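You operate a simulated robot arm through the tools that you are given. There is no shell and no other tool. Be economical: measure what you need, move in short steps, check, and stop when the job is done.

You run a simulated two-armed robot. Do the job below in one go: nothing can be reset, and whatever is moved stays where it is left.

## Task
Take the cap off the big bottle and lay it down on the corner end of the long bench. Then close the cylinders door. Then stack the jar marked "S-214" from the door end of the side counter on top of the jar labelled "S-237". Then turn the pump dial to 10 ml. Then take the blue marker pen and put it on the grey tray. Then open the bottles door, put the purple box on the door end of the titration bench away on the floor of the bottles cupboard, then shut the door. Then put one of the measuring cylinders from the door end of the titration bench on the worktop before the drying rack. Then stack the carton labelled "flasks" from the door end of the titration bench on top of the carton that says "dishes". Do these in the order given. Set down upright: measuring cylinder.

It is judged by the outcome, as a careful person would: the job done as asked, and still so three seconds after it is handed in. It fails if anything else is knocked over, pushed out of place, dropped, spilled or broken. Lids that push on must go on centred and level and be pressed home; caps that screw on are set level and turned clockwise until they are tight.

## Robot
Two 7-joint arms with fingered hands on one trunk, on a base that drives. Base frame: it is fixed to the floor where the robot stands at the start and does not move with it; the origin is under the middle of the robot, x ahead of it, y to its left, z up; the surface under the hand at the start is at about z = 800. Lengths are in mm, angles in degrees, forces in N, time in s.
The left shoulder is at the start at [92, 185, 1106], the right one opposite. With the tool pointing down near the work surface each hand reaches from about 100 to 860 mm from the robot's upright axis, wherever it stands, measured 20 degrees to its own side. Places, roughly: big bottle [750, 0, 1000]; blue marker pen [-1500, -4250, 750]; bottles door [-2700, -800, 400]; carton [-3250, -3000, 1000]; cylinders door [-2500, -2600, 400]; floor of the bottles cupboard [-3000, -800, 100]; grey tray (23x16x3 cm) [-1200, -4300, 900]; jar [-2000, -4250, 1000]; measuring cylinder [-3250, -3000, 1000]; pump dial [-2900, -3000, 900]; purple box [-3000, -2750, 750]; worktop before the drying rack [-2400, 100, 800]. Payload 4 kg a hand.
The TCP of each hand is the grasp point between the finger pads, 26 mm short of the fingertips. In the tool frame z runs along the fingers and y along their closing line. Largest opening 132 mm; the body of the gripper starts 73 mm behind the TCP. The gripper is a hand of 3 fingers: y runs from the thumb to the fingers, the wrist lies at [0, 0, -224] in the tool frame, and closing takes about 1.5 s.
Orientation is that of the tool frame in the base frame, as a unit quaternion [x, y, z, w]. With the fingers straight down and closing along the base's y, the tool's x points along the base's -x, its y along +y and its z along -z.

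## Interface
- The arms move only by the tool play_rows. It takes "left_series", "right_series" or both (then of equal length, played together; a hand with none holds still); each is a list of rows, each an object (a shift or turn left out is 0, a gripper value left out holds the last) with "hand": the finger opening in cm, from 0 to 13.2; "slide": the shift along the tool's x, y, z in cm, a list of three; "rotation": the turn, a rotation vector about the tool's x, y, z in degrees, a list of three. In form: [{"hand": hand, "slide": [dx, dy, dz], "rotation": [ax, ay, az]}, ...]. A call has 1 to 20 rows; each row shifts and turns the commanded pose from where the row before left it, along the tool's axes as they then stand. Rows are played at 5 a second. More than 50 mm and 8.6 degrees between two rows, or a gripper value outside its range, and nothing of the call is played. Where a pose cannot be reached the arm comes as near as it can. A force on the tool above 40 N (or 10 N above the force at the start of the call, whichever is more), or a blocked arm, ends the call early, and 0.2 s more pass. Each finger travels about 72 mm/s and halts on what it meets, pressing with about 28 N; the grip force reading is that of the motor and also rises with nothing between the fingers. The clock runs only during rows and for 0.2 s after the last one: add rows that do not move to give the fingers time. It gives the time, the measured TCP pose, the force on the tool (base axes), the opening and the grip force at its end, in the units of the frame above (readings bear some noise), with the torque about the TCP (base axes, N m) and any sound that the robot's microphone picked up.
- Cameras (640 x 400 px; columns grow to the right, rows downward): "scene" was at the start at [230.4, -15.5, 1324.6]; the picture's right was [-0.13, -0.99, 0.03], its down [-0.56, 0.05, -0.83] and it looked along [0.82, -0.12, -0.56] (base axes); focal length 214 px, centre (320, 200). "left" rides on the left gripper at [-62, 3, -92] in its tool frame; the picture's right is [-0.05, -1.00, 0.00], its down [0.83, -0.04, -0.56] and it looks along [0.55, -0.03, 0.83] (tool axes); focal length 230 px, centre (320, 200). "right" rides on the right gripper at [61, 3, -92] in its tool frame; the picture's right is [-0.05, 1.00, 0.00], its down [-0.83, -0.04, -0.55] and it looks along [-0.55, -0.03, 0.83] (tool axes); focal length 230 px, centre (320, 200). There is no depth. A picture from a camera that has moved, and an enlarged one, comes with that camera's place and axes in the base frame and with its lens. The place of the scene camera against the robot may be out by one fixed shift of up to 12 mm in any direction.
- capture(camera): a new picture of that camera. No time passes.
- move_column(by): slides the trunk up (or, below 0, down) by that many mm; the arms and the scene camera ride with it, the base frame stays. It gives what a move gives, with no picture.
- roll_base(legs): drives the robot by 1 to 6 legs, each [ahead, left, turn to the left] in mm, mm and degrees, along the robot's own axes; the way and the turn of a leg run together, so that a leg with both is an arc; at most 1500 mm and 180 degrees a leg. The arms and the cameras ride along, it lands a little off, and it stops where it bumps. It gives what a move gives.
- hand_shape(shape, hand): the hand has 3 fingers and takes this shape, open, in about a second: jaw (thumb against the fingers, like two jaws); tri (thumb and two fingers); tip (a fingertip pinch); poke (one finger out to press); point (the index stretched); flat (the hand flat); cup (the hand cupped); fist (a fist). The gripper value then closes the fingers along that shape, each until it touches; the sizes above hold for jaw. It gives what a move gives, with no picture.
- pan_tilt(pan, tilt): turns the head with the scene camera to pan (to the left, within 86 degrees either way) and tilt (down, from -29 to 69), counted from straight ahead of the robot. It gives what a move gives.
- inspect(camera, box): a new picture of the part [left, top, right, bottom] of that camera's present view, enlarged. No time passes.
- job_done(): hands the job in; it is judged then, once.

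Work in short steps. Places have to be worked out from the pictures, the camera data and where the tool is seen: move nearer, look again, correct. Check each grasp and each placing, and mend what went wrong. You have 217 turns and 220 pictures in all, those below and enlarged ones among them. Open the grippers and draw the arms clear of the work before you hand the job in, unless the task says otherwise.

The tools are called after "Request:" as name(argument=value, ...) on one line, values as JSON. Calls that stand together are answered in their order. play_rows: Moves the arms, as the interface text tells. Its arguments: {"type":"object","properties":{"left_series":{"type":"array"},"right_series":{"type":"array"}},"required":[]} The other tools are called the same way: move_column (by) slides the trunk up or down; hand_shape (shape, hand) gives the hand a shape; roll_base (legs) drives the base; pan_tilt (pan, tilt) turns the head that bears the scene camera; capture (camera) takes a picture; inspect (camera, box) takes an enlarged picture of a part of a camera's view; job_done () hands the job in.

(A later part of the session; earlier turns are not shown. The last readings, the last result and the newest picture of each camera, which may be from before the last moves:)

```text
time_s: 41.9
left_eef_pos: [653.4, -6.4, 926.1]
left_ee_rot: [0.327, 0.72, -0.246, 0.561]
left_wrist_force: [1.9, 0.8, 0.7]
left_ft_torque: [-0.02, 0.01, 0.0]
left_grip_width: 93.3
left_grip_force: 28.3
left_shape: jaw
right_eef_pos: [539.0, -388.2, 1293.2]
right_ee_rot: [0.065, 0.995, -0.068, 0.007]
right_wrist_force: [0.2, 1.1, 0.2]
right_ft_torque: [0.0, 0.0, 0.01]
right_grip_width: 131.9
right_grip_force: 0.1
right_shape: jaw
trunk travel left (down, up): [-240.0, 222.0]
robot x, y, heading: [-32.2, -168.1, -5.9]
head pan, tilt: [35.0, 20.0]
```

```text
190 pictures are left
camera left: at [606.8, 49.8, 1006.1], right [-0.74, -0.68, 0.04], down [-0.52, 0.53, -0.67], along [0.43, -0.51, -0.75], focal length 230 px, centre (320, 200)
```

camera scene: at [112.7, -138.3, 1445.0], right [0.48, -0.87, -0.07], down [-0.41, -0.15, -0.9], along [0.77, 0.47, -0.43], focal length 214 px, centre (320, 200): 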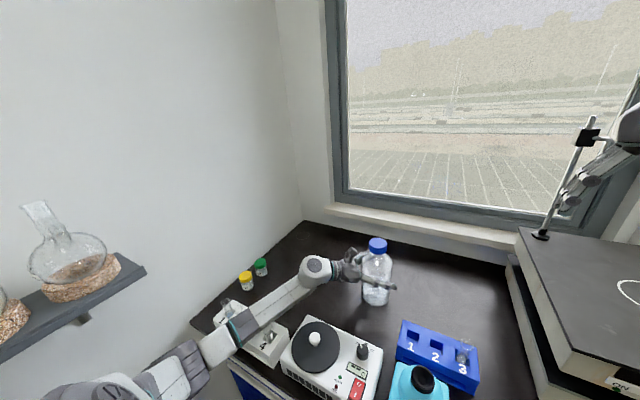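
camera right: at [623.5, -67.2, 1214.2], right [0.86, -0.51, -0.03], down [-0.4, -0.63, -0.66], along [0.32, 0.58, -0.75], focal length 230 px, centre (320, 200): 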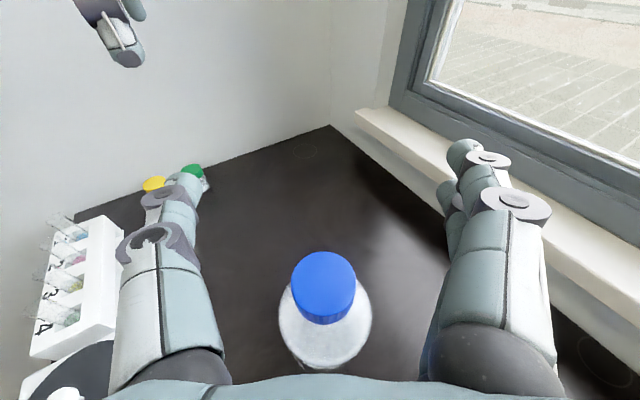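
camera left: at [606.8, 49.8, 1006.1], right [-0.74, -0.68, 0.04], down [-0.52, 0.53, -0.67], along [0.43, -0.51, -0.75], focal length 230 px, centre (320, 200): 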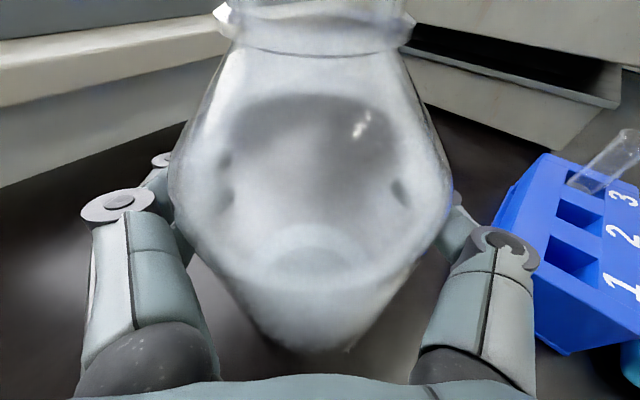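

Firm grip at 93 mm. Now the right hand goes over the cap at height, turning so its fingers avoid the left camera.

Request:
play_rows(right_series=[{"slide": [-0.745, 4.41, -0.58]}, {"slide": [-0.745, 4.41, -0.58]}, {"slide": [-0.745, 4.41, -0.58]}, {"slide": [-0.745, 4.41, -0.58]}, {"slide": [-0.745, 4.41, -0.58]}, {"slide": [-0.745, 4.41, -0.58]}, {"slide": [-0.745, 4.41, -0.58]}, {"slide": [-0.745, 4.41, -0.58]}, {"slide": [-0.745, 4.41, -0.58]}, {"rotation": [-0.54, 0.666, 8.245]}, {"rotation": [-0.54, 0.666, 8.245]}, {"rotation": [-0.54, 0.666, 8.245]}, {"rotation": [-0.54, 0.666, 8.245]}, {"rotation": [-0.54, 0.666, 8.245]}, {"rotation": [-0.54, 0.666, 8.245]}, {"rotation": [-0.54, 0.666, 8.245]}, {"rotation": [-0.54, 0.666, 8.245]}, {"rotation": [-0.54, 0.666, 8.245]}, {"rotation": [-0.54, 0.666, 8.245]}, {}])

Request:
capture(camera="right")

Request:
capture(camera="scene")

```text
time_s: 46.0
left_eef_pos: [654.3, -6.4, 925.3]
left_ee_rot: [0.326, 0.721, -0.244, 0.561]
left_wrist_force: [-0.2, 0.1, -0.5]
left_ft_torque: [-0.03, 0.09, 0.03]
left_grip_width: 93.0
left_grip_force: 28.4
left_shape: jaw
right_eef_pos: [574.7, -171.2, 1275.0]
right_ee_rot: [0.527, 0.85, -0.022, 0.002]
right_wrist_force: [-0.1, 0.4, 0.3]
right_ft_torque: [0.01, 0.01, -0.01]
right_grip_width: 132.1
right_grip_force: 0.0
right_shape: jaw
right hand out of reach, approached as far as the arm can: row 4, 5, 6, 7, 8, 9, 16, 17, 18, 19
trunk travel left (down, up): [-240.0, 222.0]
robot x, y, heading: [-36.6, -168.0, -5.6]
head pan, tilt: [35.0, 20.0]
```

```text
189 pictures are left
camera right: at [552.6, -113.1, 1365.6], right [0.92, 0.4, -0.03], down [0.34, -0.74, 0.58], along [0.2, -0.54, -0.82], focal length 230 px, centre (320, 200)
```

right: 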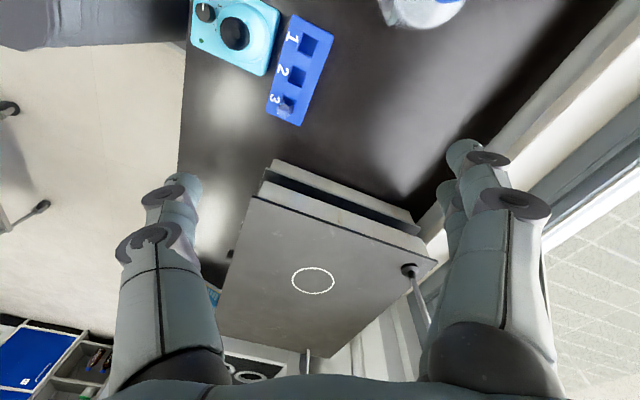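

```text
188 pictures are left
camera scene: at [111.1, -143.0, 1444.7], right [0.48, -0.87, -0.08], down [-0.41, -0.15, -0.9], along [0.77, 0.47, -0.43], focal length 214 px, centre (320, 200)
```

scene: 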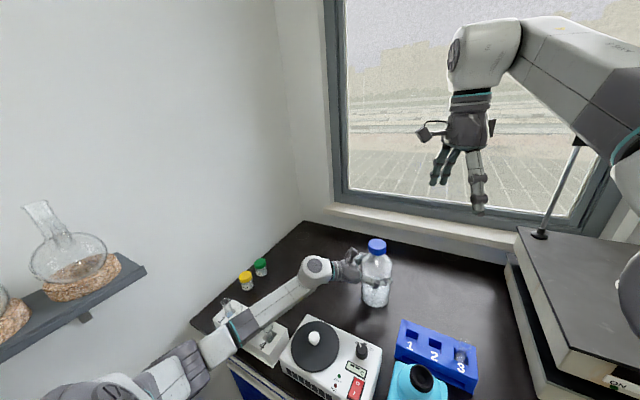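

The right arm cannot reach the cap from where the base stands (over 730 mm). I release the bottle, rise clear, and move the base forward and turned a little left.

Request:
play_rows(left_series=[{"hand": 13.2}, {}, {}, {}, {"slide": [-3.77, 0, -0.99]}, {"slide": [-3.77, 0, -0.99]}, {"slide": [-3.77, 0, -0.99]}, {"slide": [-3.77, 0, -0.99]}, {"slide": [-3.77, 0, -0.99]}, {}], right_series=[{"slide": [-4, -1.96, 0.86]}, {"slide": [-4, -1.96, 0.86]}, {"slide": [-4, -1.96, 0.86]}, {"slide": [-4, -1.96, 0.86]}, {"slide": [-4, -1.96, 0.86]}, {}, {}, {}, {}, {}])

Request:
capture(camera="scene")

```text
time_s: 48.2
left_eef_pos: [658.7, 2.7, 1107.7]
left_ee_rot: [0.322, 0.724, -0.249, 0.556]
left_wrist_force: [0.0, -0.5, 0.1]
left_ft_torque: [0.06, -0.02, 0.0]
left_grip_width: 132.0
left_grip_force: 0.0
left_shape: jaw
right_eef_pos: [582.7, -160.0, 1271.4]
right_ee_rot: [0.526, 0.85, -0.026, 0.001]
right_wrist_force: [1.1, -0.5, 0.1]
right_ft_torque: [-0.02, 0.04, -0.02]
right_grip_width: 132.2
right_grip_force: 0.0
right_shape: jaw
right hand out of reach, approached as far as the arm can: row 1, 2, 3, 4, 5
trunk travel left (down, up): [-240.0, 222.0]
robot x, y, heading: [-32.7, -165.4, -6.0]
head pan, tilt: [35.0, 20.0]
```

```text
187 pictures are left
camera scene: at [119.7, -130.6, 1443.2], right [0.48, -0.87, -0.07], down [-0.42, -0.16, -0.9], along [0.77, 0.46, -0.44], focal length 214 px, centre (320, 200)
```

scene: 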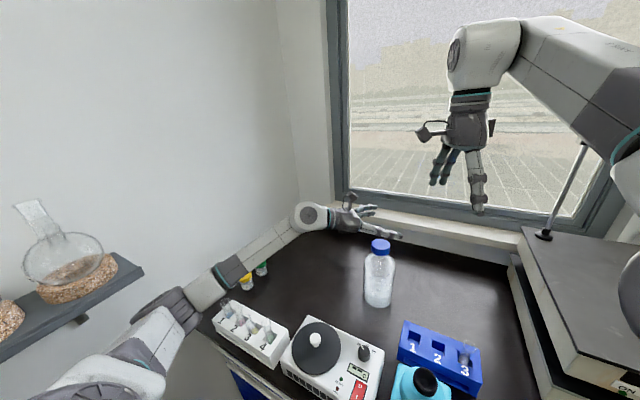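

I now drive: turn 10° left with 40 mm ahead.

Request:
roll_base(legs=[[40, 0, 10]])

Request:
play_rows(right_series=[{"slide": [0, 0, 3]}, {"slide": [0, 0, 3]}, {}])

Request:
capture(camera="scene")

```text
time_s: 49.3
left_eef_pos: [658.7, 120.3, 1107.7]
left_ee_rot: [0.257, 0.75, -0.199, 0.576]
left_wrist_force: [-0.3, -0.2, 0.1]
left_ft_torque: [-0.02, -0.01, 0.01]
left_grip_width: 131.9
left_grip_force: 0.0
left_shape: jaw
right_eef_pos: [611.5, -54.1, 1271.5]
right_ee_rot: [0.45, 0.893, -0.026, 0.003]
right_wrist_force: [-0.5, -0.2, 0.3]
right_ft_torque: [0.02, 0.01, -0.02]
right_grip_width: 131.8
right_grip_force: 0.1
right_shape: jaw
trunk travel left (down, up): [-240.0, 222.0]
robot x, y, heading: [8.2, -169.0, 4.4]
head pan, tilt: [35.0, 20.0]
```

```text
time_s: 50.1
left_eef_pos: [657.6, 120.9, 1106.8]
left_ee_rot: [0.257, 0.75, -0.199, 0.577]
left_wrist_force: [0.3, 0.0, 0.2]
left_ft_torque: [0.0, 0.02, 0.04]
left_grip_width: 131.8
left_grip_force: 0.0
left_shape: jaw
right_eef_pos: [611.4, -55.9, 1270.7]
right_ee_rot: [0.45, 0.893, -0.024, 0.002]
right_wrist_force: [0.4, 0.2, -0.3]
right_ft_torque: [0.03, 0.01, 0.0]
right_grip_width: 131.8
right_grip_force: 0.1
right_shape: jaw
right hand out of reach, approached as far as the arm can: row 1, 2
trunk travel left (down, up): [-240.0, 222.0]
robot x, y, heading: [5.9, -168.8, 4.6]
head pan, tilt: [35.0, 20.0]
```

```text
186 pictures are left
camera scene: at [149.5, -106.9, 1443.3], right [0.63, -0.77, -0.07], down [-0.38, -0.23, -0.9], along [0.68, 0.59, -0.44], focal length 214 px, centre (320, 200)
```

scene: 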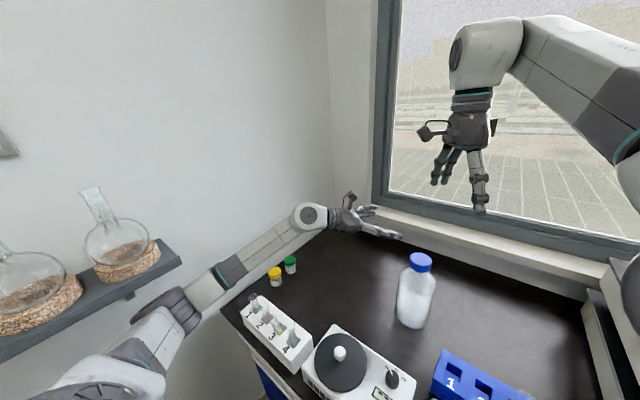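

The right wrist seems at a roll limit. I turn it back about 40° and see if it follows.

Request:
play_rows(right_series=[{"rotation": [0, 0, -8]}, {"rotation": [0, 0, -8]}, {"rotation": [0, 0, -8]}, {"rotation": [0, 0, -8]}, {"rotation": [0, 0, -8]}, {}])

```text
time_s: 51.5
left_eef_pos: [657.2, 119.5, 1107.3]
left_ee_rot: [0.257, 0.749, -0.199, 0.577]
left_wrist_force: [-0.5, 0.3, 0.2]
left_ft_torque: [0.0, -0.01, -0.01]
left_grip_width: 131.8
left_grip_force: 0.0
left_shape: jaw
right_eef_pos: [610.3, -53.7, 1272.5]
right_ee_rot: [0.115, 0.993, -0.025, -0.006]
right_wrist_force: [-0.1, 0.8, 0.0]
right_ft_torque: [0.01, -0.01, -0.02]
right_grip_width: 132.3
right_grip_force: 0.1
right_shape: jaw
trunk travel left (down, up): [-240.0, 222.0]
robot x, y, heading: [9.0, -164.4, 4.0]
head pan, tilt: [35.0, 20.0]
```

It follows now (turns stay relative to the real pose). I bring the left hand back over the bottle and down around it.

Request:
play_rows(left_series=[{"slide": [-0.62, -3.08, 2.37]}, {"slide": [-0.62, -3.08, 2.37]}, {"slide": [-0.62, -3.08, 2.37]}, {}, {}])

Request:
capture(camera="left")

```text
time_s: 52.7
left_eef_pos: [661.2, 0.7, 1109.5]
left_ee_rot: [0.257, 0.75, -0.199, 0.577]
left_wrist_force: [-0.5, -0.4, -1.0]
left_ft_torque: [-0.01, -0.02, -0.02]
left_grip_width: 131.7
left_grip_force: 0.1
left_shape: jaw
right_eef_pos: [610.3, -54.9, 1272.2]
right_ee_rot: [0.117, 0.993, -0.024, -0.006]
right_wrist_force: [-0.3, 0.4, -0.4]
right_ft_torque: [0.0, 0.0, 0.01]
right_grip_width: 132.1
right_grip_force: 0.0
right_shape: jaw
trunk travel left (down, up): [-240.0, 222.0]
robot x, y, heading: [10.6, -168.1, 4.2]
head pan, tilt: [35.0, 20.0]
```

```text
185 pictures are left
camera left: at [605.0, 49.2, 1189.4], right [-0.6, -0.8, 0.05], down [-0.62, 0.42, -0.66], along [0.5, -0.43, -0.75], focal length 230 px, centre (320, 200)
```

left: 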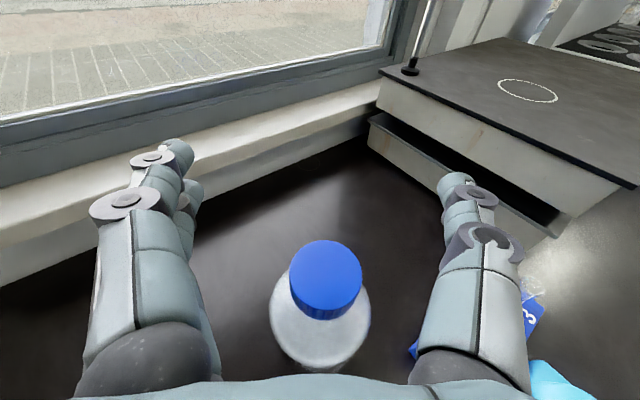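

The bottle now is at about (654, -5). I descend with that correction and grip.

Request:
play_rows(left_series=[{"slide": [3.6, -0.15, 0.92]}, {"slide": [3.6, -0.15, 0.92]}, {"slide": [3.6, -0.15, 0.92]}, {"slide": [3.6, -0.15, 0.92]}, {"slide": [3.6, -0.15, 0.92]}, {}, {"hand": 8}, {}, {}, {}, {}, {}])

Request:
capture(camera="left")

Request:
capture(camera="scene")

```text
time_s: 55.3
left_eef_pos: [652.2, -4.6, 922.7]
left_ee_rot: [0.257, 0.749, -0.199, 0.577]
left_wrist_force: [0.8, -2.1, 1.4]
left_ft_torque: [0.04, -0.09, 0.0]
left_grip_width: 92.5
left_grip_force: 28.3
left_shape: jaw
right_eef_pos: [609.8, -53.7, 1272.5]
right_ee_rot: [0.116, 0.993, -0.025, -0.006]
right_wrist_force: [0.8, 0.2, -0.2]
right_ft_torque: [0.0, -0.03, 0.01]
right_grip_width: 132.1
right_grip_force: 0.0
right_shape: jaw
trunk travel left (down, up): [-240.0, 222.0]
robot x, y, heading: [6.7, -168.8, 4.4]
head pan, tilt: [35.0, 20.0]
```

```text
184 pictures are left
camera left: at [597.0, 42.9, 1004.5], right [-0.6, -0.8, 0.05], down [-0.62, 0.43, -0.66], along [0.5, -0.43, -0.75], focal length 230 px, centre (320, 200)
```

left: 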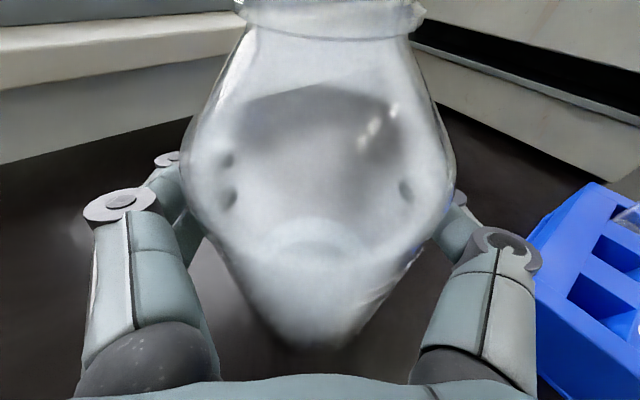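

```text
183 pictures are left
camera scene: at [149.0, -107.6, 1443.4], right [0.63, -0.77, -0.07], down [-0.38, -0.23, -0.9], along [0.68, 0.59, -0.44], focal length 214 px, centre (320, 200)
```

scene: 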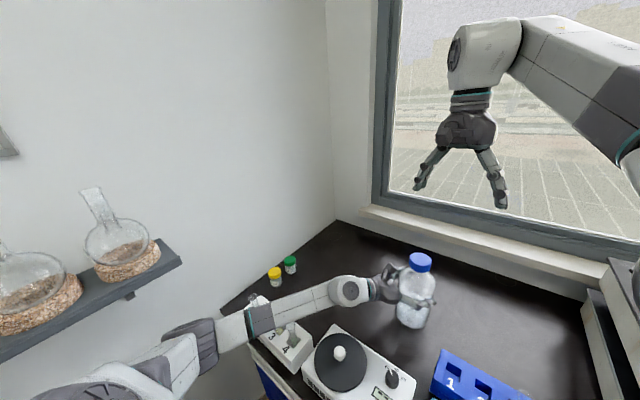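

Left holds at 92.5 mm. The right hand goes above the cap and levels itself.

Request:
play_rows(right_series=[{"rotation": [-2.9, -0.3, 0]}, {"slide": [-0.79, 1.47, 3.05]}, {"slide": [-0.79, 1.47, 3.05]}, {"slide": [-0.79, 1.47, 3.05]}, {"slide": [-0.79, 1.47, 3.05]}, {}])

Request:
capture(camera="right")

```text
time_s: 56.7
left_eef_pos: [653.0, -4.5, 923.1]
left_ee_rot: [0.256, 0.75, -0.198, 0.577]
left_wrist_force: [-0.8, 0.0, 2.4]
left_ft_torque: [0.07, -0.05, -0.03]
left_grip_width: 92.6
left_grip_force: 28.0
left_shape: jaw
right_eef_pos: [646.9, -20.4, 1147.5]
right_ee_rot: [0.117, 0.993, 0.001, 0.001]
right_wrist_force: [-0.6, -0.2, -0.5]
right_ft_torque: [-0.01, 0.0, 0.01]
right_grip_width: 132.2
right_grip_force: 0.0
right_shape: jaw
right hand out of reach, approached as far as the arm can: row 4, 5
trunk travel left (down, up): [-240.0, 222.0]
robot x, y, heading: [2.8, -168.0, 4.5]
head pan, tilt: [35.0, 20.0]
```

```text
182 pictures are left
camera right: at [589.0, -4.2, 1238.8], right [0.28, 0.96, 0.0], down [0.8, -0.24, 0.56], along [0.53, -0.15, -0.83], focal length 230 px, centre (320, 200)
```

right: 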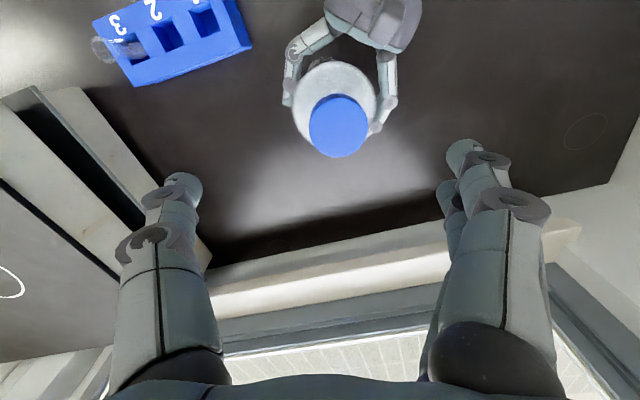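

Cap centre at (650, -4). I go down first, then across (the reach limit is close), then turn the hand for a longer stroke.

Request:
play_rows(right_series=[{"slide": [0, 0, 3]}, {"slide": [0, 0, 3]}, {"slide": [0, 0, 3]}, {"slide": [0.1, 0.85, 1]}, {"slide": [0.1, 0.85, 0]}, {}])

Request:
play_rows(right_series=[{"rotation": [0, 0, 8]}, {"rotation": [0, 0, 8]}, {"rotation": [0, 0, 8]}, {"rotation": [0, 0, 8]}, {"rotation": [0, 0, 8]}, {}])

Request:
capture(camera="right")

```text
time_s: 58.1
left_eef_pos: [653.9, -4.4, 922.5]
left_ee_rot: [0.256, 0.749, -0.198, 0.578]
left_wrist_force: [-0.2, -0.6, 1.5]
left_ft_torque: [0.05, -0.06, 0.04]
left_grip_width: 92.5
left_grip_force: 27.6
left_shape: jaw
right_eef_pos: [650.8, -3.4, 1048.7]
right_ee_rot: [0.116, 0.993, 0.001, 0.001]
right_wrist_force: [0.0, 0.1, 0.3]
right_ft_torque: [-0.02, 0.0, 0.01]
right_grip_width: 131.8
right_grip_force: 0.0
right_shape: jaw
trunk travel left (down, up): [-240.0, 222.0]
robot x, y, heading: [12.9, -169.0, 4.5]
head pan, tilt: [35.0, 20.0]
```

```text
time_s: 59.5
left_eef_pos: [651.7, -3.0, 922.6]
left_ee_rot: [0.256, 0.75, -0.198, 0.577]
left_wrist_force: [-0.2, -0.1, 1.4]
left_ft_torque: [0.03, -0.11, -0.07]
left_grip_width: 92.6
left_grip_force: 28.0
left_shape: jaw
right_eef_pos: [665.0, -19.1, 1051.0]
right_ee_rot: [0.441, 0.898, -0.002, 0.0]
right_wrist_force: [-0.5, 0.0, 0.4]
right_ft_torque: [0.0, 0.01, -0.01]
right_grip_width: 131.8
right_grip_force: 0.1
right_shape: jaw
right hand out of reach, approached as far as the arm can: row 5
trunk travel left (down, up): [-240.0, 222.0]
robot x, y, heading: [5.9, -169.7, 4.5]
head pan, tilt: [35.0, 20.0]
```

```text
181 pictures are left
camera right: at [630.8, 29.8, 1143.6], right [0.82, 0.57, 0.0], down [0.47, -0.68, 0.56], along [0.32, -0.46, -0.83], focal length 230 px, centre (320, 200)
```

right: 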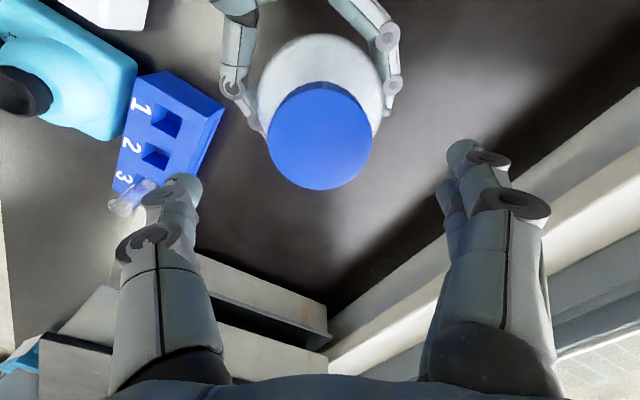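

Turned that far the reach limit drags it off. I turn back 16°, recentre on (652, -3) and descend round the cap.

Request:
play_rows(right_series=[{"rotation": [0, 0, -8]}, {"rotation": [0, 0, -8]}, {}])

```text
time_s: 60.3
left_eef_pos: [654.1, -4.1, 924.0]
left_ee_rot: [0.257, 0.75, -0.199, 0.577]
left_wrist_force: [0.5, -0.5, 2.6]
left_ft_torque: [0.07, -0.08, -0.01]
left_grip_width: 92.4
left_grip_force: 28.0
left_shape: jaw
right_eef_pos: [664.9, -20.2, 1052.0]
right_ee_rot: [0.32, 0.948, 0.0, 0.0]
right_wrist_force: [-0.8, 0.1, 0.8]
right_ft_torque: [0.02, -0.02, 0.01]
right_grip_width: 131.9
right_grip_force: 0.0
right_shape: jaw
trunk travel left (down, up): [-240.0, 222.0]
robot x, y, heading: [9.5, -167.2, 4.3]
head pan, tilt: [35.0, 20.0]
```

Request:
play_rows(right_series=[{"slide": [1.03, 0.28, 0]}, {"slide": [1.03, 0.28, 0]}, {"slide": [0, 0, 2.1]}, {"slide": [0, 0, 2.1]}, {}])

Request:
capture(camera="right")

Request:
capture(camera="scene")

```text
time_s: 61.5
left_eef_pos: [653.0, -4.6, 922.3]
left_ee_rot: [0.257, 0.75, -0.199, 0.577]
left_wrist_force: [-0.6, -0.3, 2.1]
left_ft_torque: [0.08, -0.07, -0.06]
left_grip_width: 92.7
left_grip_force: 27.9
left_shape: jaw
right_eef_pos: [652.7, -2.4, 1010.0]
right_ee_rot: [0.321, 0.947, 0.0, 0.0]
right_wrist_force: [-0.8, -0.3, -0.6]
right_ft_torque: [-0.01, -0.02, 0.0]
right_grip_width: 132.2
right_grip_force: 0.0
right_shape: jaw
trunk travel left (down, up): [-240.0, 222.0]
robot x, y, heading: [5.1, -168.6, 4.2]
head pan, tilt: [35.0, 20.0]
```

```text
180 pictures are left
camera right: at [605.7, 36.4, 1101.6], right [0.65, 0.76, 0.0], down [0.63, -0.54, 0.56], along [0.42, -0.36, -0.83], focal length 230 px, centre (320, 200)
```

right: 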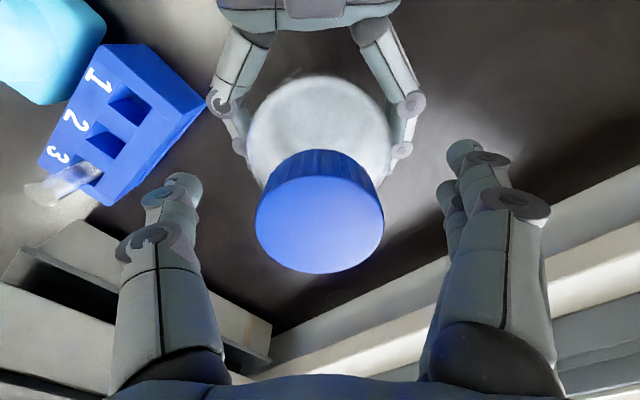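

```text
179 pictures are left
camera scene: at [148.9, -107.2, 1443.4], right [0.63, -0.77, -0.07], down [-0.38, -0.23, -0.9], along [0.68, 0.59, -0.44], focal length 214 px, centre (320, 200)
```

scene: 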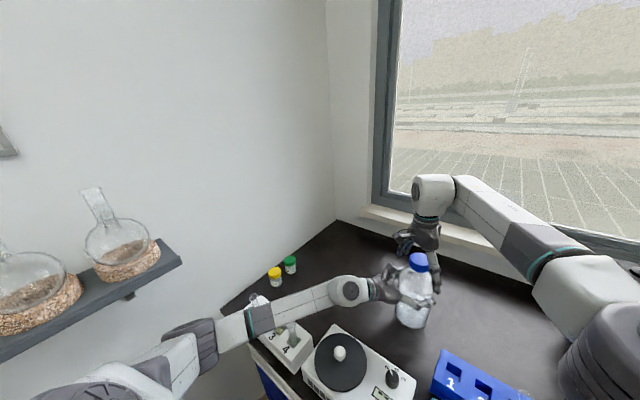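

Cap top at z 1026, centred. I rise 6 mm so the fingertips clear the neck ring, and close on the cap.

Request:
play_rows(right_series=[{"slide": [0, 0, -0.6]}, {"hand": 4.5}, {}, {}, {}, {}, {}, {}])

Request:
capture(camera="right")

```text
time_s: 63.3
left_eef_pos: [652.3, -5.5, 923.7]
left_ee_rot: [0.257, 0.75, -0.199, 0.577]
left_wrist_force: [-0.3, -0.7, 1.9]
left_ft_torque: [0.03, -0.09, 0.0]
left_grip_width: 92.9
left_grip_force: 28.0
left_shape: jaw
right_eef_pos: [651.3, -2.7, 1015.8]
right_ee_rot: [0.321, 0.947, 0.0, 0.0]
right_wrist_force: [-0.7, 0.0, 0.1]
right_ft_torque: [-0.01, -0.02, 0.02]
right_grip_width: 45.7
right_grip_force: 0.0
right_shape: jaw
trunk travel left (down, up): [-240.0, 222.0]
robot x, y, heading: [5.4, -167.9, 4.4]
head pan, tilt: [35.0, 20.0]
```

```text
178 pictures are left
camera right: at [605.1, 36.2, 1107.4], right [0.65, 0.76, 0.0], down [0.63, -0.54, 0.56], along [0.42, -0.36, -0.83], focal length 230 px, centre (320, 200)
```

right: 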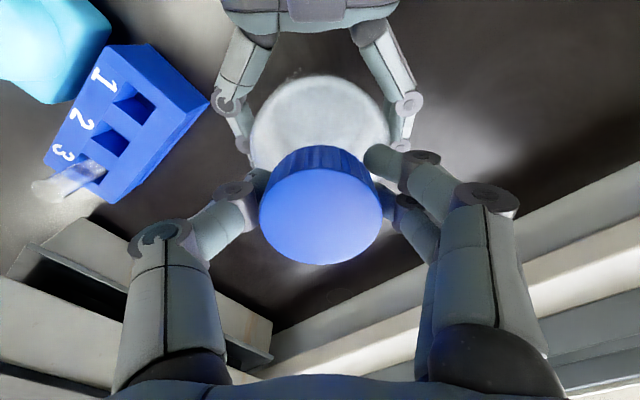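

No contact yet at 45.7 mm; I close further.

Request:
play_rows(right_series=[{"hand": 2.0}, {}, {}, {}, {}])

Request:
capture(camera="right")

```text
time_s: 64.5
left_eef_pos: [652.8, -5.2, 922.5]
left_ee_rot: [0.256, 0.749, -0.199, 0.577]
left_wrist_force: [1.7, -0.1, 3.8]
left_ft_torque: [-0.04, -0.02, -0.05]
left_grip_width: 92.5
left_grip_force: 28.3
left_shape: jaw
right_eef_pos: [652.0, -2.2, 1013.6]
right_ee_rot: [0.32, 0.947, 0.0, 0.0]
right_wrist_force: [-1.7, 0.0, 0.8]
right_ft_torque: [0.11, -0.1, 0.03]
right_grip_width: 34.6
right_grip_force: 28.6
right_shape: jaw
trunk travel left (down, up): [-240.0, 222.0]
robot x, y, heading: [6.2, -170.7, 4.2]
head pan, tilt: [35.0, 20.0]
```

```text
177 pictures are left
camera right: at [605.5, 36.4, 1106.8], right [0.65, 0.76, 0.0], down [0.63, -0.54, 0.55], along [0.42, -0.36, -0.83], focal length 230 px, centre (320, 200)
```

right: 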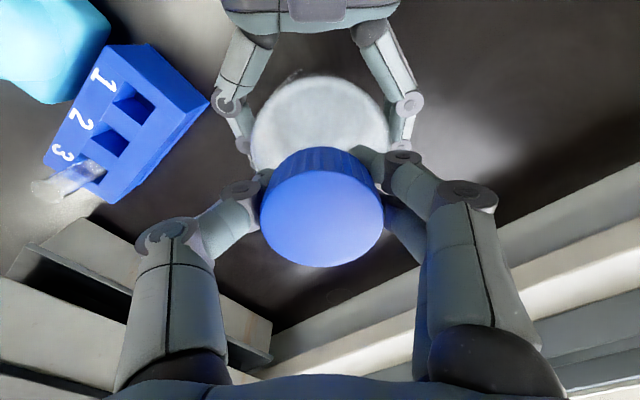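

The cap is only about 20 mm tall (1007–1027), so the fingertips hooked under it onto the neck. I open, rise so the tips are at about z 1005, and close again.

Request:
play_rows(right_series=[{"hand": 9}, {}, {}, {}, {}, {"slide": [0, 0, -1.7]}, {"hand": 3}, {}, {}, {}, {}, {}, {}])

Request:
inspect(camera="right", box=[160, 100, 480, 300])

Request:
inspect(camera="scene", box=[340, 200, 500, 300])

```text
time_s: 67.3
left_eef_pos: [652.7, -5.4, 922.5]
left_ee_rot: [0.257, 0.749, -0.199, 0.577]
left_wrist_force: [3.1, -0.1, 3.2]
left_ft_torque: [0.04, -0.09, -0.04]
left_grip_width: 92.5
left_grip_force: 28.2
left_shape: jaw
right_eef_pos: [651.6, -4.2, 1031.3]
right_ee_rot: [0.321, 0.947, 0.0, 0.0]
right_wrist_force: [-2.2, 1.1, -0.4]
right_ft_torque: [0.07, 0.02, 0.06]
right_grip_width: 41.9
right_grip_force: 27.9
right_shape: jaw
trunk travel left (down, up): [-240.0, 222.0]
robot x, y, heading: [6.5, -167.5, 4.3]
head pan, tilt: [35.0, 20.0]
```

```text
2.00 times, centred on (320, 200) of right
camera zoom: at [605.6, 35.7, 1124.2], right [0.65, 0.76, 0.0], down [0.63, -0.54, 0.55], along [0.42, -0.36, -0.83], focal length 460 px, centre (320, 200)
```

zoom: 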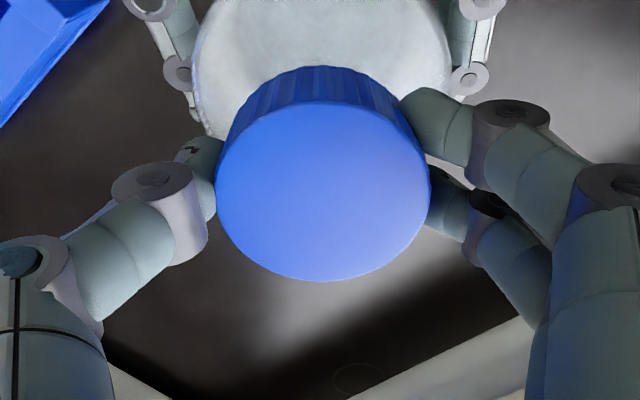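

```text
4.00 times, centred on (420, 250) of scene
camera zoom: at [149.1, -107.0, 1443.4], right [0.63, -0.77, -0.07], down [-0.38, -0.23, -0.9], along [0.68, 0.59, -0.44], focal length 858 px, centre (-80, 0)
```

zoom: 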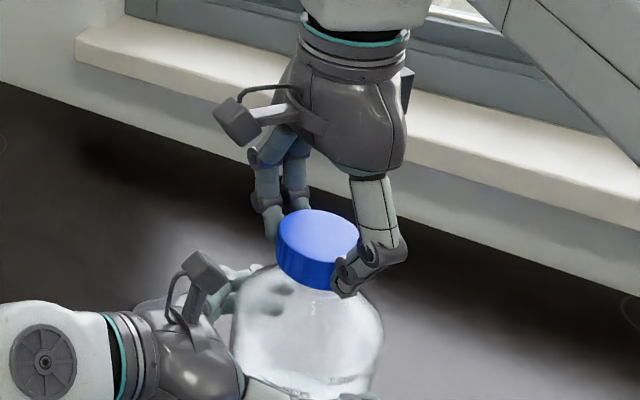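

It appears to be gripping the cap's side. I turn counter-clockwise 48° and watch.

Request:
play_rows(right_series=[{"rotation": [0, 0, -6]}, {"rotation": [0, 0, -6]}, {"rotation": [0, 0, -6]}, {"rotation": [0, 0, -6]}, {"rotation": [0, 0, -6]}, {"rotation": [0, 0, -6]}, {"rotation": [0, 0, -6]}, {"rotation": [0, 0, -6]}, {}])

Request:
inspect(camera="right", box=[160, 100, 480, 300])

Request:
inspect(camera="scene", box=[340, 200, 500, 300])

```text
time_s: 69.3
left_eef_pos: [651.6, -4.5, 922.2]
left_ee_rot: [0.257, 0.749, -0.199, 0.577]
left_wrist_force: [2.4, 5.6, 3.9]
left_ft_torque: [-0.18, 0.13, 0.0]
left_grip_width: 92.7
left_grip_force: 28.0
left_shape: jaw
right_eef_pos: [651.8, -2.4, 1031.1]
right_ee_rot: [-0.092, 0.996, 0.0, 0.0]
right_wrist_force: [-2.3, -6.6, 1.6]
right_ft_torque: [-0.21, 0.02, -0.05]
right_grip_width: 41.7
right_grip_force: 28.1
right_shape: jaw
trunk travel left (down, up): [-240.0, 222.0]
robot x, y, heading: [11.7, -163.7, 4.2]
head pan, tilt: [35.0, 20.0]
```

```text
2.00 times, centred on (320, 200) of right
camera zoom: at [591.3, -12.5, 1124.4], right [-0.13, 0.99, 0.0], down [0.82, 0.11, 0.56], along [0.55, 0.07, -0.83], focal length 460 px, centre (320, 200)
```

zoom: 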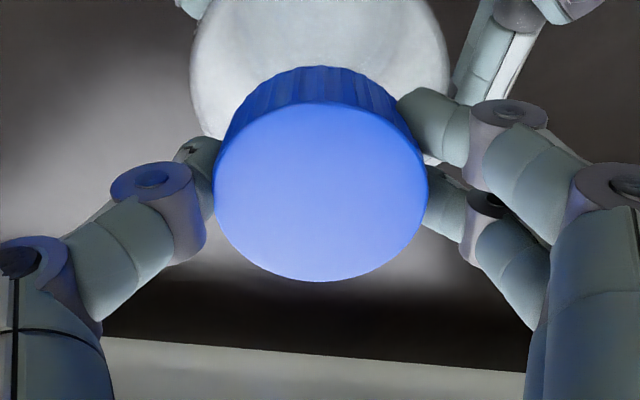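

```text
4.00 times, centred on (420, 250) of scene
camera zoom: at [148.7, -107.3, 1443.4], right [0.63, -0.77, -0.07], down [-0.38, -0.23, -0.9], along [0.68, 0.59, -0.44], focal length 858 px, centre (-80, 0)
```

zoom: 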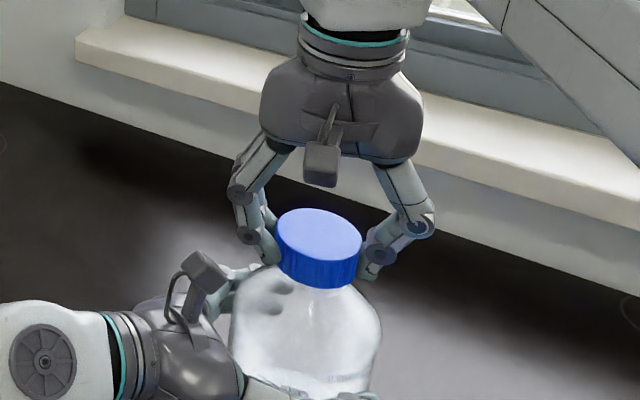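

The cap seems to have turned with the hand (knurls keep their place against the fingers). Second stroke: open, turn back, regrip, turn again.

Request:
play_rows(right_series=[{"hand": 7}, {}, {}, {"rotation": [0, 0, 8]}, {"rotation": [0, 0, 8]}, {"rotation": [0, 0, 8]}, {"rotation": [0, 0, 8]}, {"rotation": [0, 0, 8]}, {"rotation": [0, 0, 8]}, {}, {"hand": 3}, {}, {}, {}, {}, {}])

Request:
play_rows(right_series=[{"rotation": [0, 0, -6]}, {"rotation": [0, 0, -6]}, {"rotation": [0, 0, -6]}, {"rotation": [0, 0, -6]}, {"rotation": [0, 0, -6]}, {"rotation": [0, 0, -6]}, {"rotation": [0, 0, -6]}, {"rotation": [0, 0, -6]}, {"rotation": [0, 0, -6]}, {}])

Request:
inspect(camera="scene", box=[340, 200, 500, 300])

Request:
inspect(camera="right", box=[160, 100, 480, 300])

```text
time_s: 72.7
left_eef_pos: [651.7, -4.6, 923.1]
left_ee_rot: [0.258, 0.749, -0.2, 0.577]
left_wrist_force: [1.0, -2.2, 1.7]
left_ft_torque: [0.04, -0.06, -0.03]
left_grip_width: 92.5
left_grip_force: 28.2
left_shape: jaw
right_eef_pos: [652.0, -2.2, 1032.8]
right_ee_rot: [0.32, 0.947, 0.0, 0.001]
right_wrist_force: [-1.1, 0.8, -1.1]
right_ft_torque: [0.02, 0.03, -0.01]
right_grip_width: 42.2
right_grip_force: 28.1
right_shape: jaw
trunk travel left (down, up): [-240.0, 222.0]
robot x, y, heading: [7.4, -164.7, 4.5]
head pan, tilt: [35.0, 20.0]
```

```text
time_s: 74.9
left_eef_pos: [653.2, -3.5, 922.8]
left_ee_rot: [0.257, 0.749, -0.199, 0.578]
left_wrist_force: [3.3, 7.2, 2.9]
left_ft_torque: [-0.28, 0.19, 0.02]
left_grip_width: 92.8
left_grip_force: 27.5
left_shape: jaw
right_eef_pos: [652.8, -4.0, 1032.6]
right_ee_rot: [-0.144, 0.99, 0.0, 0.0]
right_wrist_force: [-3.4, -8.2, 0.6]
right_ft_torque: [-0.22, 0.05, -0.04]
right_grip_width: 41.9
right_grip_force: 27.9
right_shape: jaw
trunk travel left (down, up): [-240.0, 222.0]
robot x, y, heading: [6.9, -165.9, 4.5]
head pan, tilt: [35.0, 20.0]
```

```text
4.00 times, centred on (420, 250) of scene
camera zoom: at [148.8, -107.2, 1443.4], right [0.63, -0.77, -0.07], down [-0.38, -0.23, -0.9], along [0.68, 0.59, -0.44], focal length 858 px, centre (-80, 0)
```

zoom: 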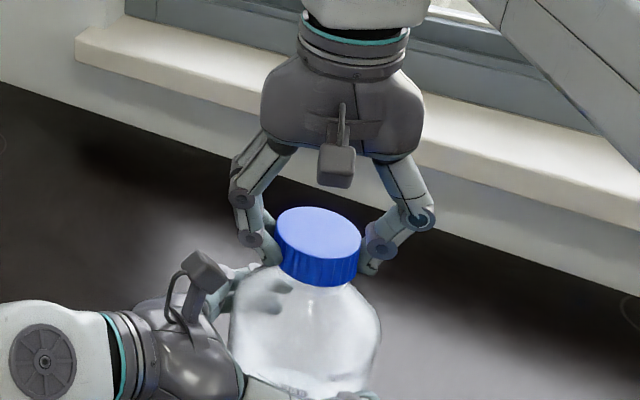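

```text
2.00 times, centred on (320, 200) of right
camera zoom: at [593.4, -18.5, 1125.0], right [-0.24, 0.97, 0.0], down [0.81, 0.2, 0.56], along [0.54, 0.13, -0.83], focal length 460 px, centre (320, 200)
```

zoom: 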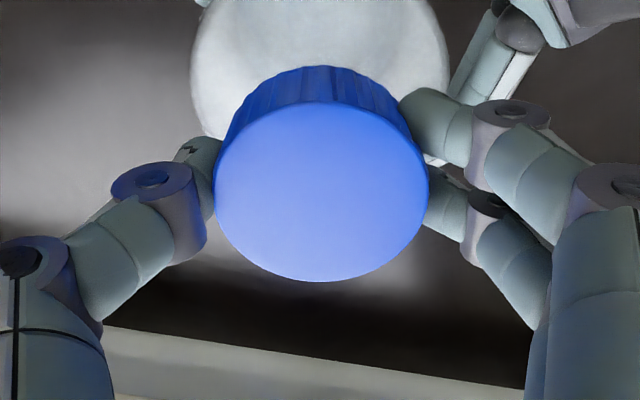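

The cap is rising slightly. I repeat strokes in combined calls.

Request:
play_rows(right_series=[{"hand": 6.5}, {}, {"rotation": [0, 0, 7.7]}, {"rotation": [0, 0, 7.7]}, {"rotation": [0, 0, 7.7]}, {"rotation": [0, 0, 7.7]}, {"rotation": [0, 0, 7.7]}, {"rotation": [0, 0, 7.7]}, {"rotation": [0, 0, 7.7]}, {"hand": 3}, {}, {}, {"rotation": [0, 0, -7.7]}, {"rotation": [0, 0, -7.7]}, {"rotation": [0, 0, -7.7]}, {"rotation": [0, 0, -7.7]}, {"rotation": [0, 0, -7.7]}, {"rotation": [0, 0, -7.7]}, {"rotation": [0, 0, -7.7]}, {}])

Request:
play_rows(right_series=[{"hand": 6.5}, {}, {"rotation": [0, 0, 7.7]}, {"rotation": [0, 0, 7.7]}, {"rotation": [0, 0, 7.7]}, {"rotation": [0, 0, 7.7]}, {"rotation": [0, 0, 7.7]}, {"rotation": [0, 0, 7.7]}, {"rotation": [0, 0, 7.7]}, {"hand": 3}, {}, {}, {"rotation": [0, 0, -7.7]}, {"rotation": [0, 0, -7.7]}, {"rotation": [0, 0, -7.7]}, {"rotation": [0, 0, -7.7]}, {"rotation": [0, 0, -7.7]}, {"rotation": [0, 0, -7.7]}, {"rotation": [0, 0, -7.7]}, {}])

Request:
inspect(camera="scene", box=[340, 200, 500, 300])

```text
time_s: 79.1
left_eef_pos: [652.4, -4.3, 923.1]
left_ee_rot: [0.256, 0.749, -0.198, 0.578]
left_wrist_force: [2.3, 7.4, 1.6]
left_ft_torque: [-0.05, 0.0, 0.03]
left_grip_width: 93.0
left_grip_force: 28.0
left_shape: jaw
right_eef_pos: [653.0, -2.0, 1033.1]
right_ee_rot: [-0.145, 0.989, 0.0, 0.0]
right_wrist_force: [-1.5, -7.1, 3.2]
right_ft_torque: [-0.17, -0.01, -0.01]
right_grip_width: 43.8
right_grip_force: 27.9
right_shape: jaw
trunk travel left (down, up): [-240.0, 222.0]
robot x, y, heading: [5.9, -165.3, 4.4]
head pan, tilt: [35.0, 20.0]
```

```text
time_s: 83.3
left_eef_pos: [653.2, -3.5, 923.2]
left_ee_rot: [0.257, 0.75, -0.198, 0.577]
left_wrist_force: [-3.1, 6.4, 5.2]
left_ft_torque: [-0.06, 0.02, 0.08]
left_grip_width: 93.1
left_grip_force: 27.9
left_shape: jaw
right_eef_pos: [652.1, -3.7, 1032.3]
right_ee_rot: [-0.146, 0.989, 0.0, 0.0]
right_wrist_force: [2.5, -5.9, -2.1]
right_ft_torque: [-0.15, -0.09, -0.01]
right_grip_width: 43.2
right_grip_force: 28.0
right_shape: jaw
trunk travel left (down, up): [-240.0, 222.0]
robot x, y, heading: [10.3, -165.9, 4.1]
head pan, tilt: [35.0, 20.0]
```

```text
4.00 times, centred on (420, 250) of scene
camera zoom: at [148.9, -107.1, 1443.4], right [0.63, -0.77, -0.07], down [-0.38, -0.23, -0.9], along [0.68, 0.59, -0.44], focal length 858 px, centre (-80, 0)
```

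zoom: 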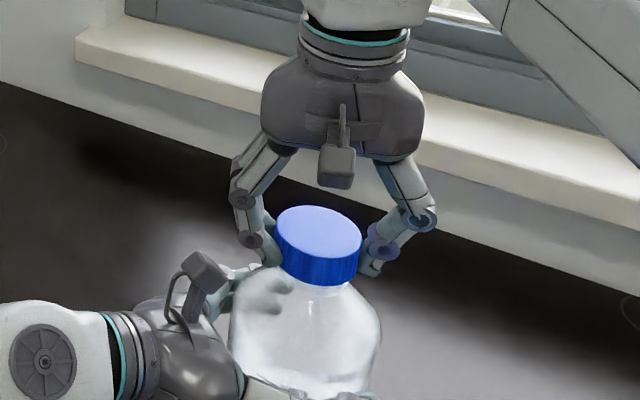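

About 210° turned. I try a gentle lift of 10 mm to see whether it is free.

Request:
play_rows(right_series=[{"slide": [0, 0, -0.5]}, {"slide": [0, 0, -0.5]}, {}])

Request:
inspect(camera="scene", box=[340, 200, 500, 300])

```text
time_s: 84.1
left_eef_pos: [653.8, -5.0, 926.0]
left_ee_rot: [0.255, 0.748, -0.199, 0.58]
left_wrist_force: [-2.9, 4.0, 26.1]
left_ft_torque: [-0.25, -0.19, -0.01]
left_grip_width: 92.9
left_grip_force: 28.3
left_shape: jaw
right_eef_pos: [654.7, -1.0, 1040.3]
right_ee_rot: [-0.144, 0.99, -0.001, -0.001]
right_wrist_force: [2.7, -3.6, -34.5]
right_ft_torque: [-0.07, -0.08, 0.0]
right_grip_width: 41.9
right_grip_force: 28.0
right_shape: jaw
trunk travel left (down, up): [-240.0, 222.0]
robot x, y, heading: [9.2, -163.6, 4.1]
head pan, tilt: [35.0, 20.0]
```

```text
4.00 times, centred on (420, 250) of scene
camera zoom: at [150.6, -106.5, 1443.1], right [0.63, -0.77, -0.07], down [-0.38, -0.23, -0.9], along [0.68, 0.59, -0.44], focal length 858 px, centre (-80, 0)
```

zoom: 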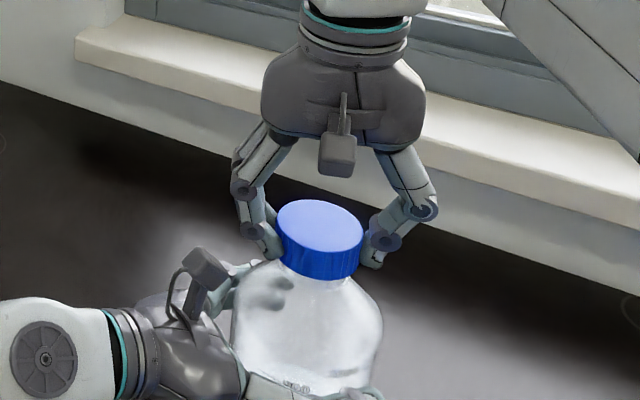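

Still threaded, so I go back down and give more strokes.

Request:
play_rows(right_series=[{"slide": [0, 0, 0.45]}, {"slide": [0, 0, 0.4]}, {}])

Request:
play_rows(right_series=[{"hand": 6.5}, {}, {"rotation": [0, 0, 7.7]}, {"rotation": [0, 0, 7.7]}, {"rotation": [0, 0, 7.7]}, {"rotation": [0, 0, 7.7]}, {"rotation": [0, 0, 7.7]}, {"rotation": [0, 0, 7.7]}, {"rotation": [0, 0, 7.7]}, {"hand": 3}, {}, {}, {"rotation": [0, 0, -7.7]}, {"rotation": [0, 0, -7.7]}, {"rotation": [0, 0, -7.7]}, {"rotation": [0, 0, -7.7]}, {"rotation": [0, 0, -7.7]}, {"rotation": [0, 0, -7.7]}, {"rotation": [0, 0, -7.7]}, {}])

Request:
play_rows(right_series=[{"hand": 6.5}, {}, {"rotation": [0, 0, 7.7]}, {"rotation": [0, 0, 7.7]}, {"rotation": [0, 0, 7.7]}, {"rotation": [0, 0, 7.7]}, {"rotation": [0, 0, 7.7]}, {"rotation": [0, 0, 7.7]}, {"rotation": [0, 0, 7.7]}, {"hand": 3}, {}, {}, {"rotation": [0, 0, -7.7]}, {"rotation": [0, 0, -7.7]}, {"rotation": [0, 0, -7.7]}, {"rotation": [0, 0, -7.7]}, {"rotation": [0, 0, -7.7]}, {"rotation": [0, 0, -7.7]}, {"rotation": [0, 0, -7.7]}, {}])

Request:
play_rows(right_series=[{"hand": 6.5}, {}, {"rotation": [0, 0, 7.7]}, {"rotation": [0, 0, 7.7]}, {"rotation": [0, 0, 7.7]}, {"rotation": [0, 0, 7.7]}, {"rotation": [0, 0, 7.7]}, {"rotation": [0, 0, 7.7]}, {"rotation": [0, 0, 7.7]}, {"hand": 3}, {}, {}, {"rotation": [0, 0, -7.7]}, {"rotation": [0, 0, -7.7]}, {"rotation": [0, 0, -7.7]}, {"rotation": [0, 0, -7.7]}, {"rotation": [0, 0, -7.7]}, {"rotation": [0, 0, -7.7]}, {"rotation": [0, 0, -7.7]}, {}])

Request:
inspect(camera="scene", box=[340, 200, 500, 300])

```text
time_s: 84.9
left_eef_pos: [653.5, -4.3, 922.6]
left_ee_rot: [0.257, 0.749, -0.199, 0.577]
left_wrist_force: [0.7, 2.5, 16.5]
left_ft_torque: [-0.16, -0.18, -0.06]
left_grip_width: 92.7
left_grip_force: 28.4
left_shape: jaw
right_eef_pos: [653.0, -2.4, 1034.1]
right_ee_rot: [-0.145, 0.989, 0.0, 0.0]
right_wrist_force: [0.5, -3.9, -15.5]
right_ft_torque: [0.0, -0.01, -0.02]
right_grip_width: 41.8
right_grip_force: 28.2
right_shape: jaw
trunk travel left (down, up): [-240.0, 222.0]
robot x, y, heading: [3.1, -170.9, 4.4]
head pan, tilt: [35.0, 20.0]
```

```text
time_s: 89.1
left_eef_pos: [652.2, -3.5, 922.2]
left_ee_rot: [0.257, 0.749, -0.198, 0.577]
left_wrist_force: [2.2, 6.8, 2.5]
left_ft_torque: [-0.24, 0.15, -0.02]
left_grip_width: 92.7
left_grip_force: 27.8
left_shape: jaw
right_eef_pos: [653.5, -3.8, 1033.7]
right_ee_rot: [-0.146, 0.989, 0.0, 0.0]
right_wrist_force: [-2.4, -8.3, 2.9]
right_ft_torque: [-0.23, 0.0, -0.03]
right_grip_width: 42.1
right_grip_force: 28.6
right_shape: jaw
trunk travel left (down, up): [-240.0, 222.0]
robot x, y, heading: [4.5, -168.9, 4.5]
head pan, tilt: [35.0, 20.0]
```

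```text
time_s: 93.3
left_eef_pos: [653.4, -5.4, 921.9]
left_ee_rot: [0.257, 0.75, -0.198, 0.577]
left_wrist_force: [-0.1, 1.3, 1.8]
left_ft_torque: [0.06, -0.09, 0.0]
left_grip_width: 92.7
left_grip_force: 28.0
left_shape: jaw
right_eef_pos: [653.2, -2.7, 1033.7]
right_ee_rot: [-0.146, 0.989, 0.0, 0.0]
right_wrist_force: [-0.3, -2.2, -0.2]
right_ft_torque: [-0.02, 0.0, -0.01]
right_grip_width: 41.6
right_grip_force: 28.2
right_shape: jaw
trunk travel left (down, up): [-240.0, 222.0]
robot x, y, heading: [8.2, -167.5, 4.1]
head pan, tilt: [35.0, 20.0]
```

```text
time_s: 97.5
left_eef_pos: [653.3, -4.2, 922.2]
left_ee_rot: [0.257, 0.749, -0.199, 0.577]
left_wrist_force: [-3.9, 4.3, 3.5]
left_ft_torque: [0.04, -0.11, 0.11]
left_grip_width: 92.5
left_grip_force: 27.2
left_shape: jaw
right_eef_pos: [653.0, -2.6, 1033.0]
right_ee_rot: [-0.146, 0.989, 0.0, 0.0]
right_wrist_force: [4.9, -4.1, 0.2]
right_ft_torque: [-0.08, -0.07, -0.11]
right_grip_width: 43.5
right_grip_force: 27.4
right_shape: jaw
trunk travel left (down, up): [-240.0, 222.0]
robot x, y, heading: [3.8, -167.2, 4.2]
head pan, tilt: [35.0, 20.0]
```

```text
4.00 times, centred on (420, 250) of scene
camera zoom: at [149.0, -107.1, 1443.4], right [0.63, -0.77, -0.07], down [-0.38, -0.23, -0.9], along [0.68, 0.59, -0.44], focal length 858 px, centre (-80, 0)
```

zoom: 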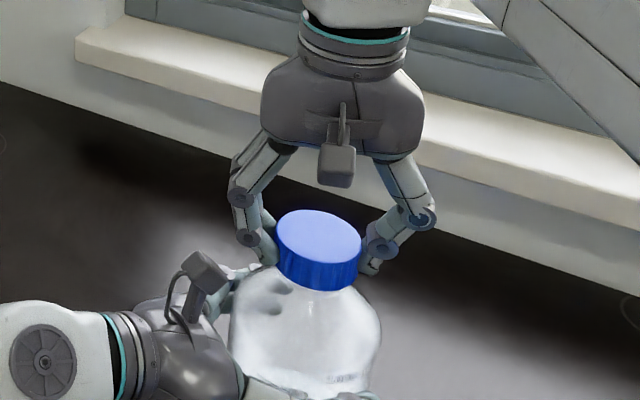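

Cap may be loose now (it sits slightly lower and tilted). I test a lift.

Request:
play_rows(right_series=[{"slide": [0, 0, -0.5]}, {"slide": [0, 0, -0.5]}, {}])

Request:
inspect(camera="right", box=[160, 100, 480, 300])

Request:
inspect(camera="scene", box=[340, 200, 500, 300])

```text
time_s: 98.3
left_eef_pos: [652.8, -5.0, 923.4]
left_ee_rot: [0.257, 0.749, -0.199, 0.577]
left_wrist_force: [-6.0, 2.7, 4.8]
left_ft_torque: [0.05, -0.14, -0.01]
left_grip_width: 92.7
left_grip_force: 27.9
left_shape: jaw
right_eef_pos: [652.6, -1.7, 1042.6]
right_ee_rot: [-0.144, 0.99, 0.001, 0.0]
right_wrist_force: [5.1, -2.1, -2.9]
right_ft_torque: [-0.02, -0.09, -0.02]
right_grip_width: 43.4
right_grip_force: 28.0
right_shape: jaw
trunk travel left (down, up): [-240.0, 222.0]
robot x, y, heading: [6.7, -170.5, 4.6]
head pan, tilt: [35.0, 20.0]
```

```text
2.00 times, centred on (320, 200) of right
camera zoom: at [592.7, -18.6, 1135.5], right [-0.24, 0.97, 0.0], down [0.81, 0.2, 0.56], along [0.54, 0.13, -0.83], focal length 460 px, centre (320, 200)
```

zoom: 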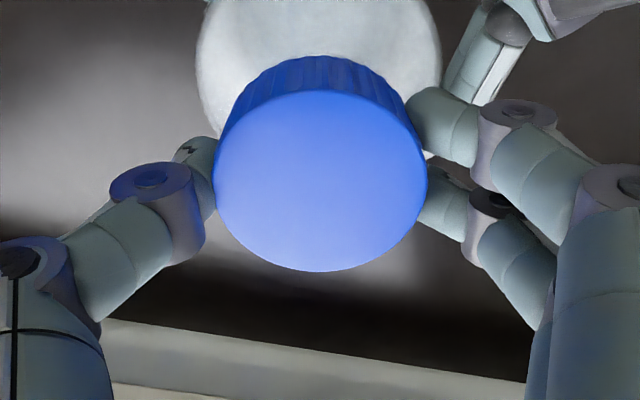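

```text
4.00 times, centred on (420, 250) of scene
camera zoom: at [149.2, -107.0, 1443.3], right [0.63, -0.77, -0.07], down [-0.38, -0.23, -0.9], along [0.68, 0.59, -0.44], focal length 858 px, centre (-80, 0)
```

zoom: 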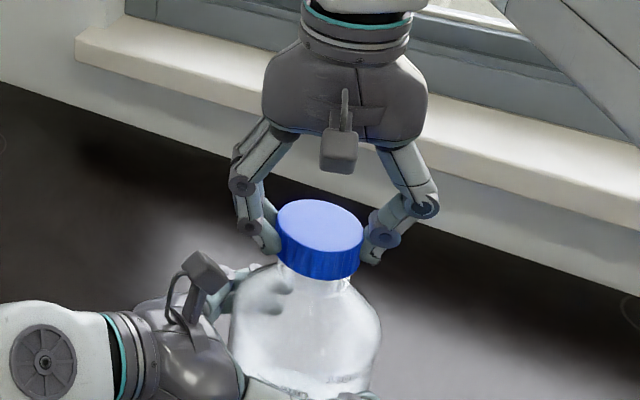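

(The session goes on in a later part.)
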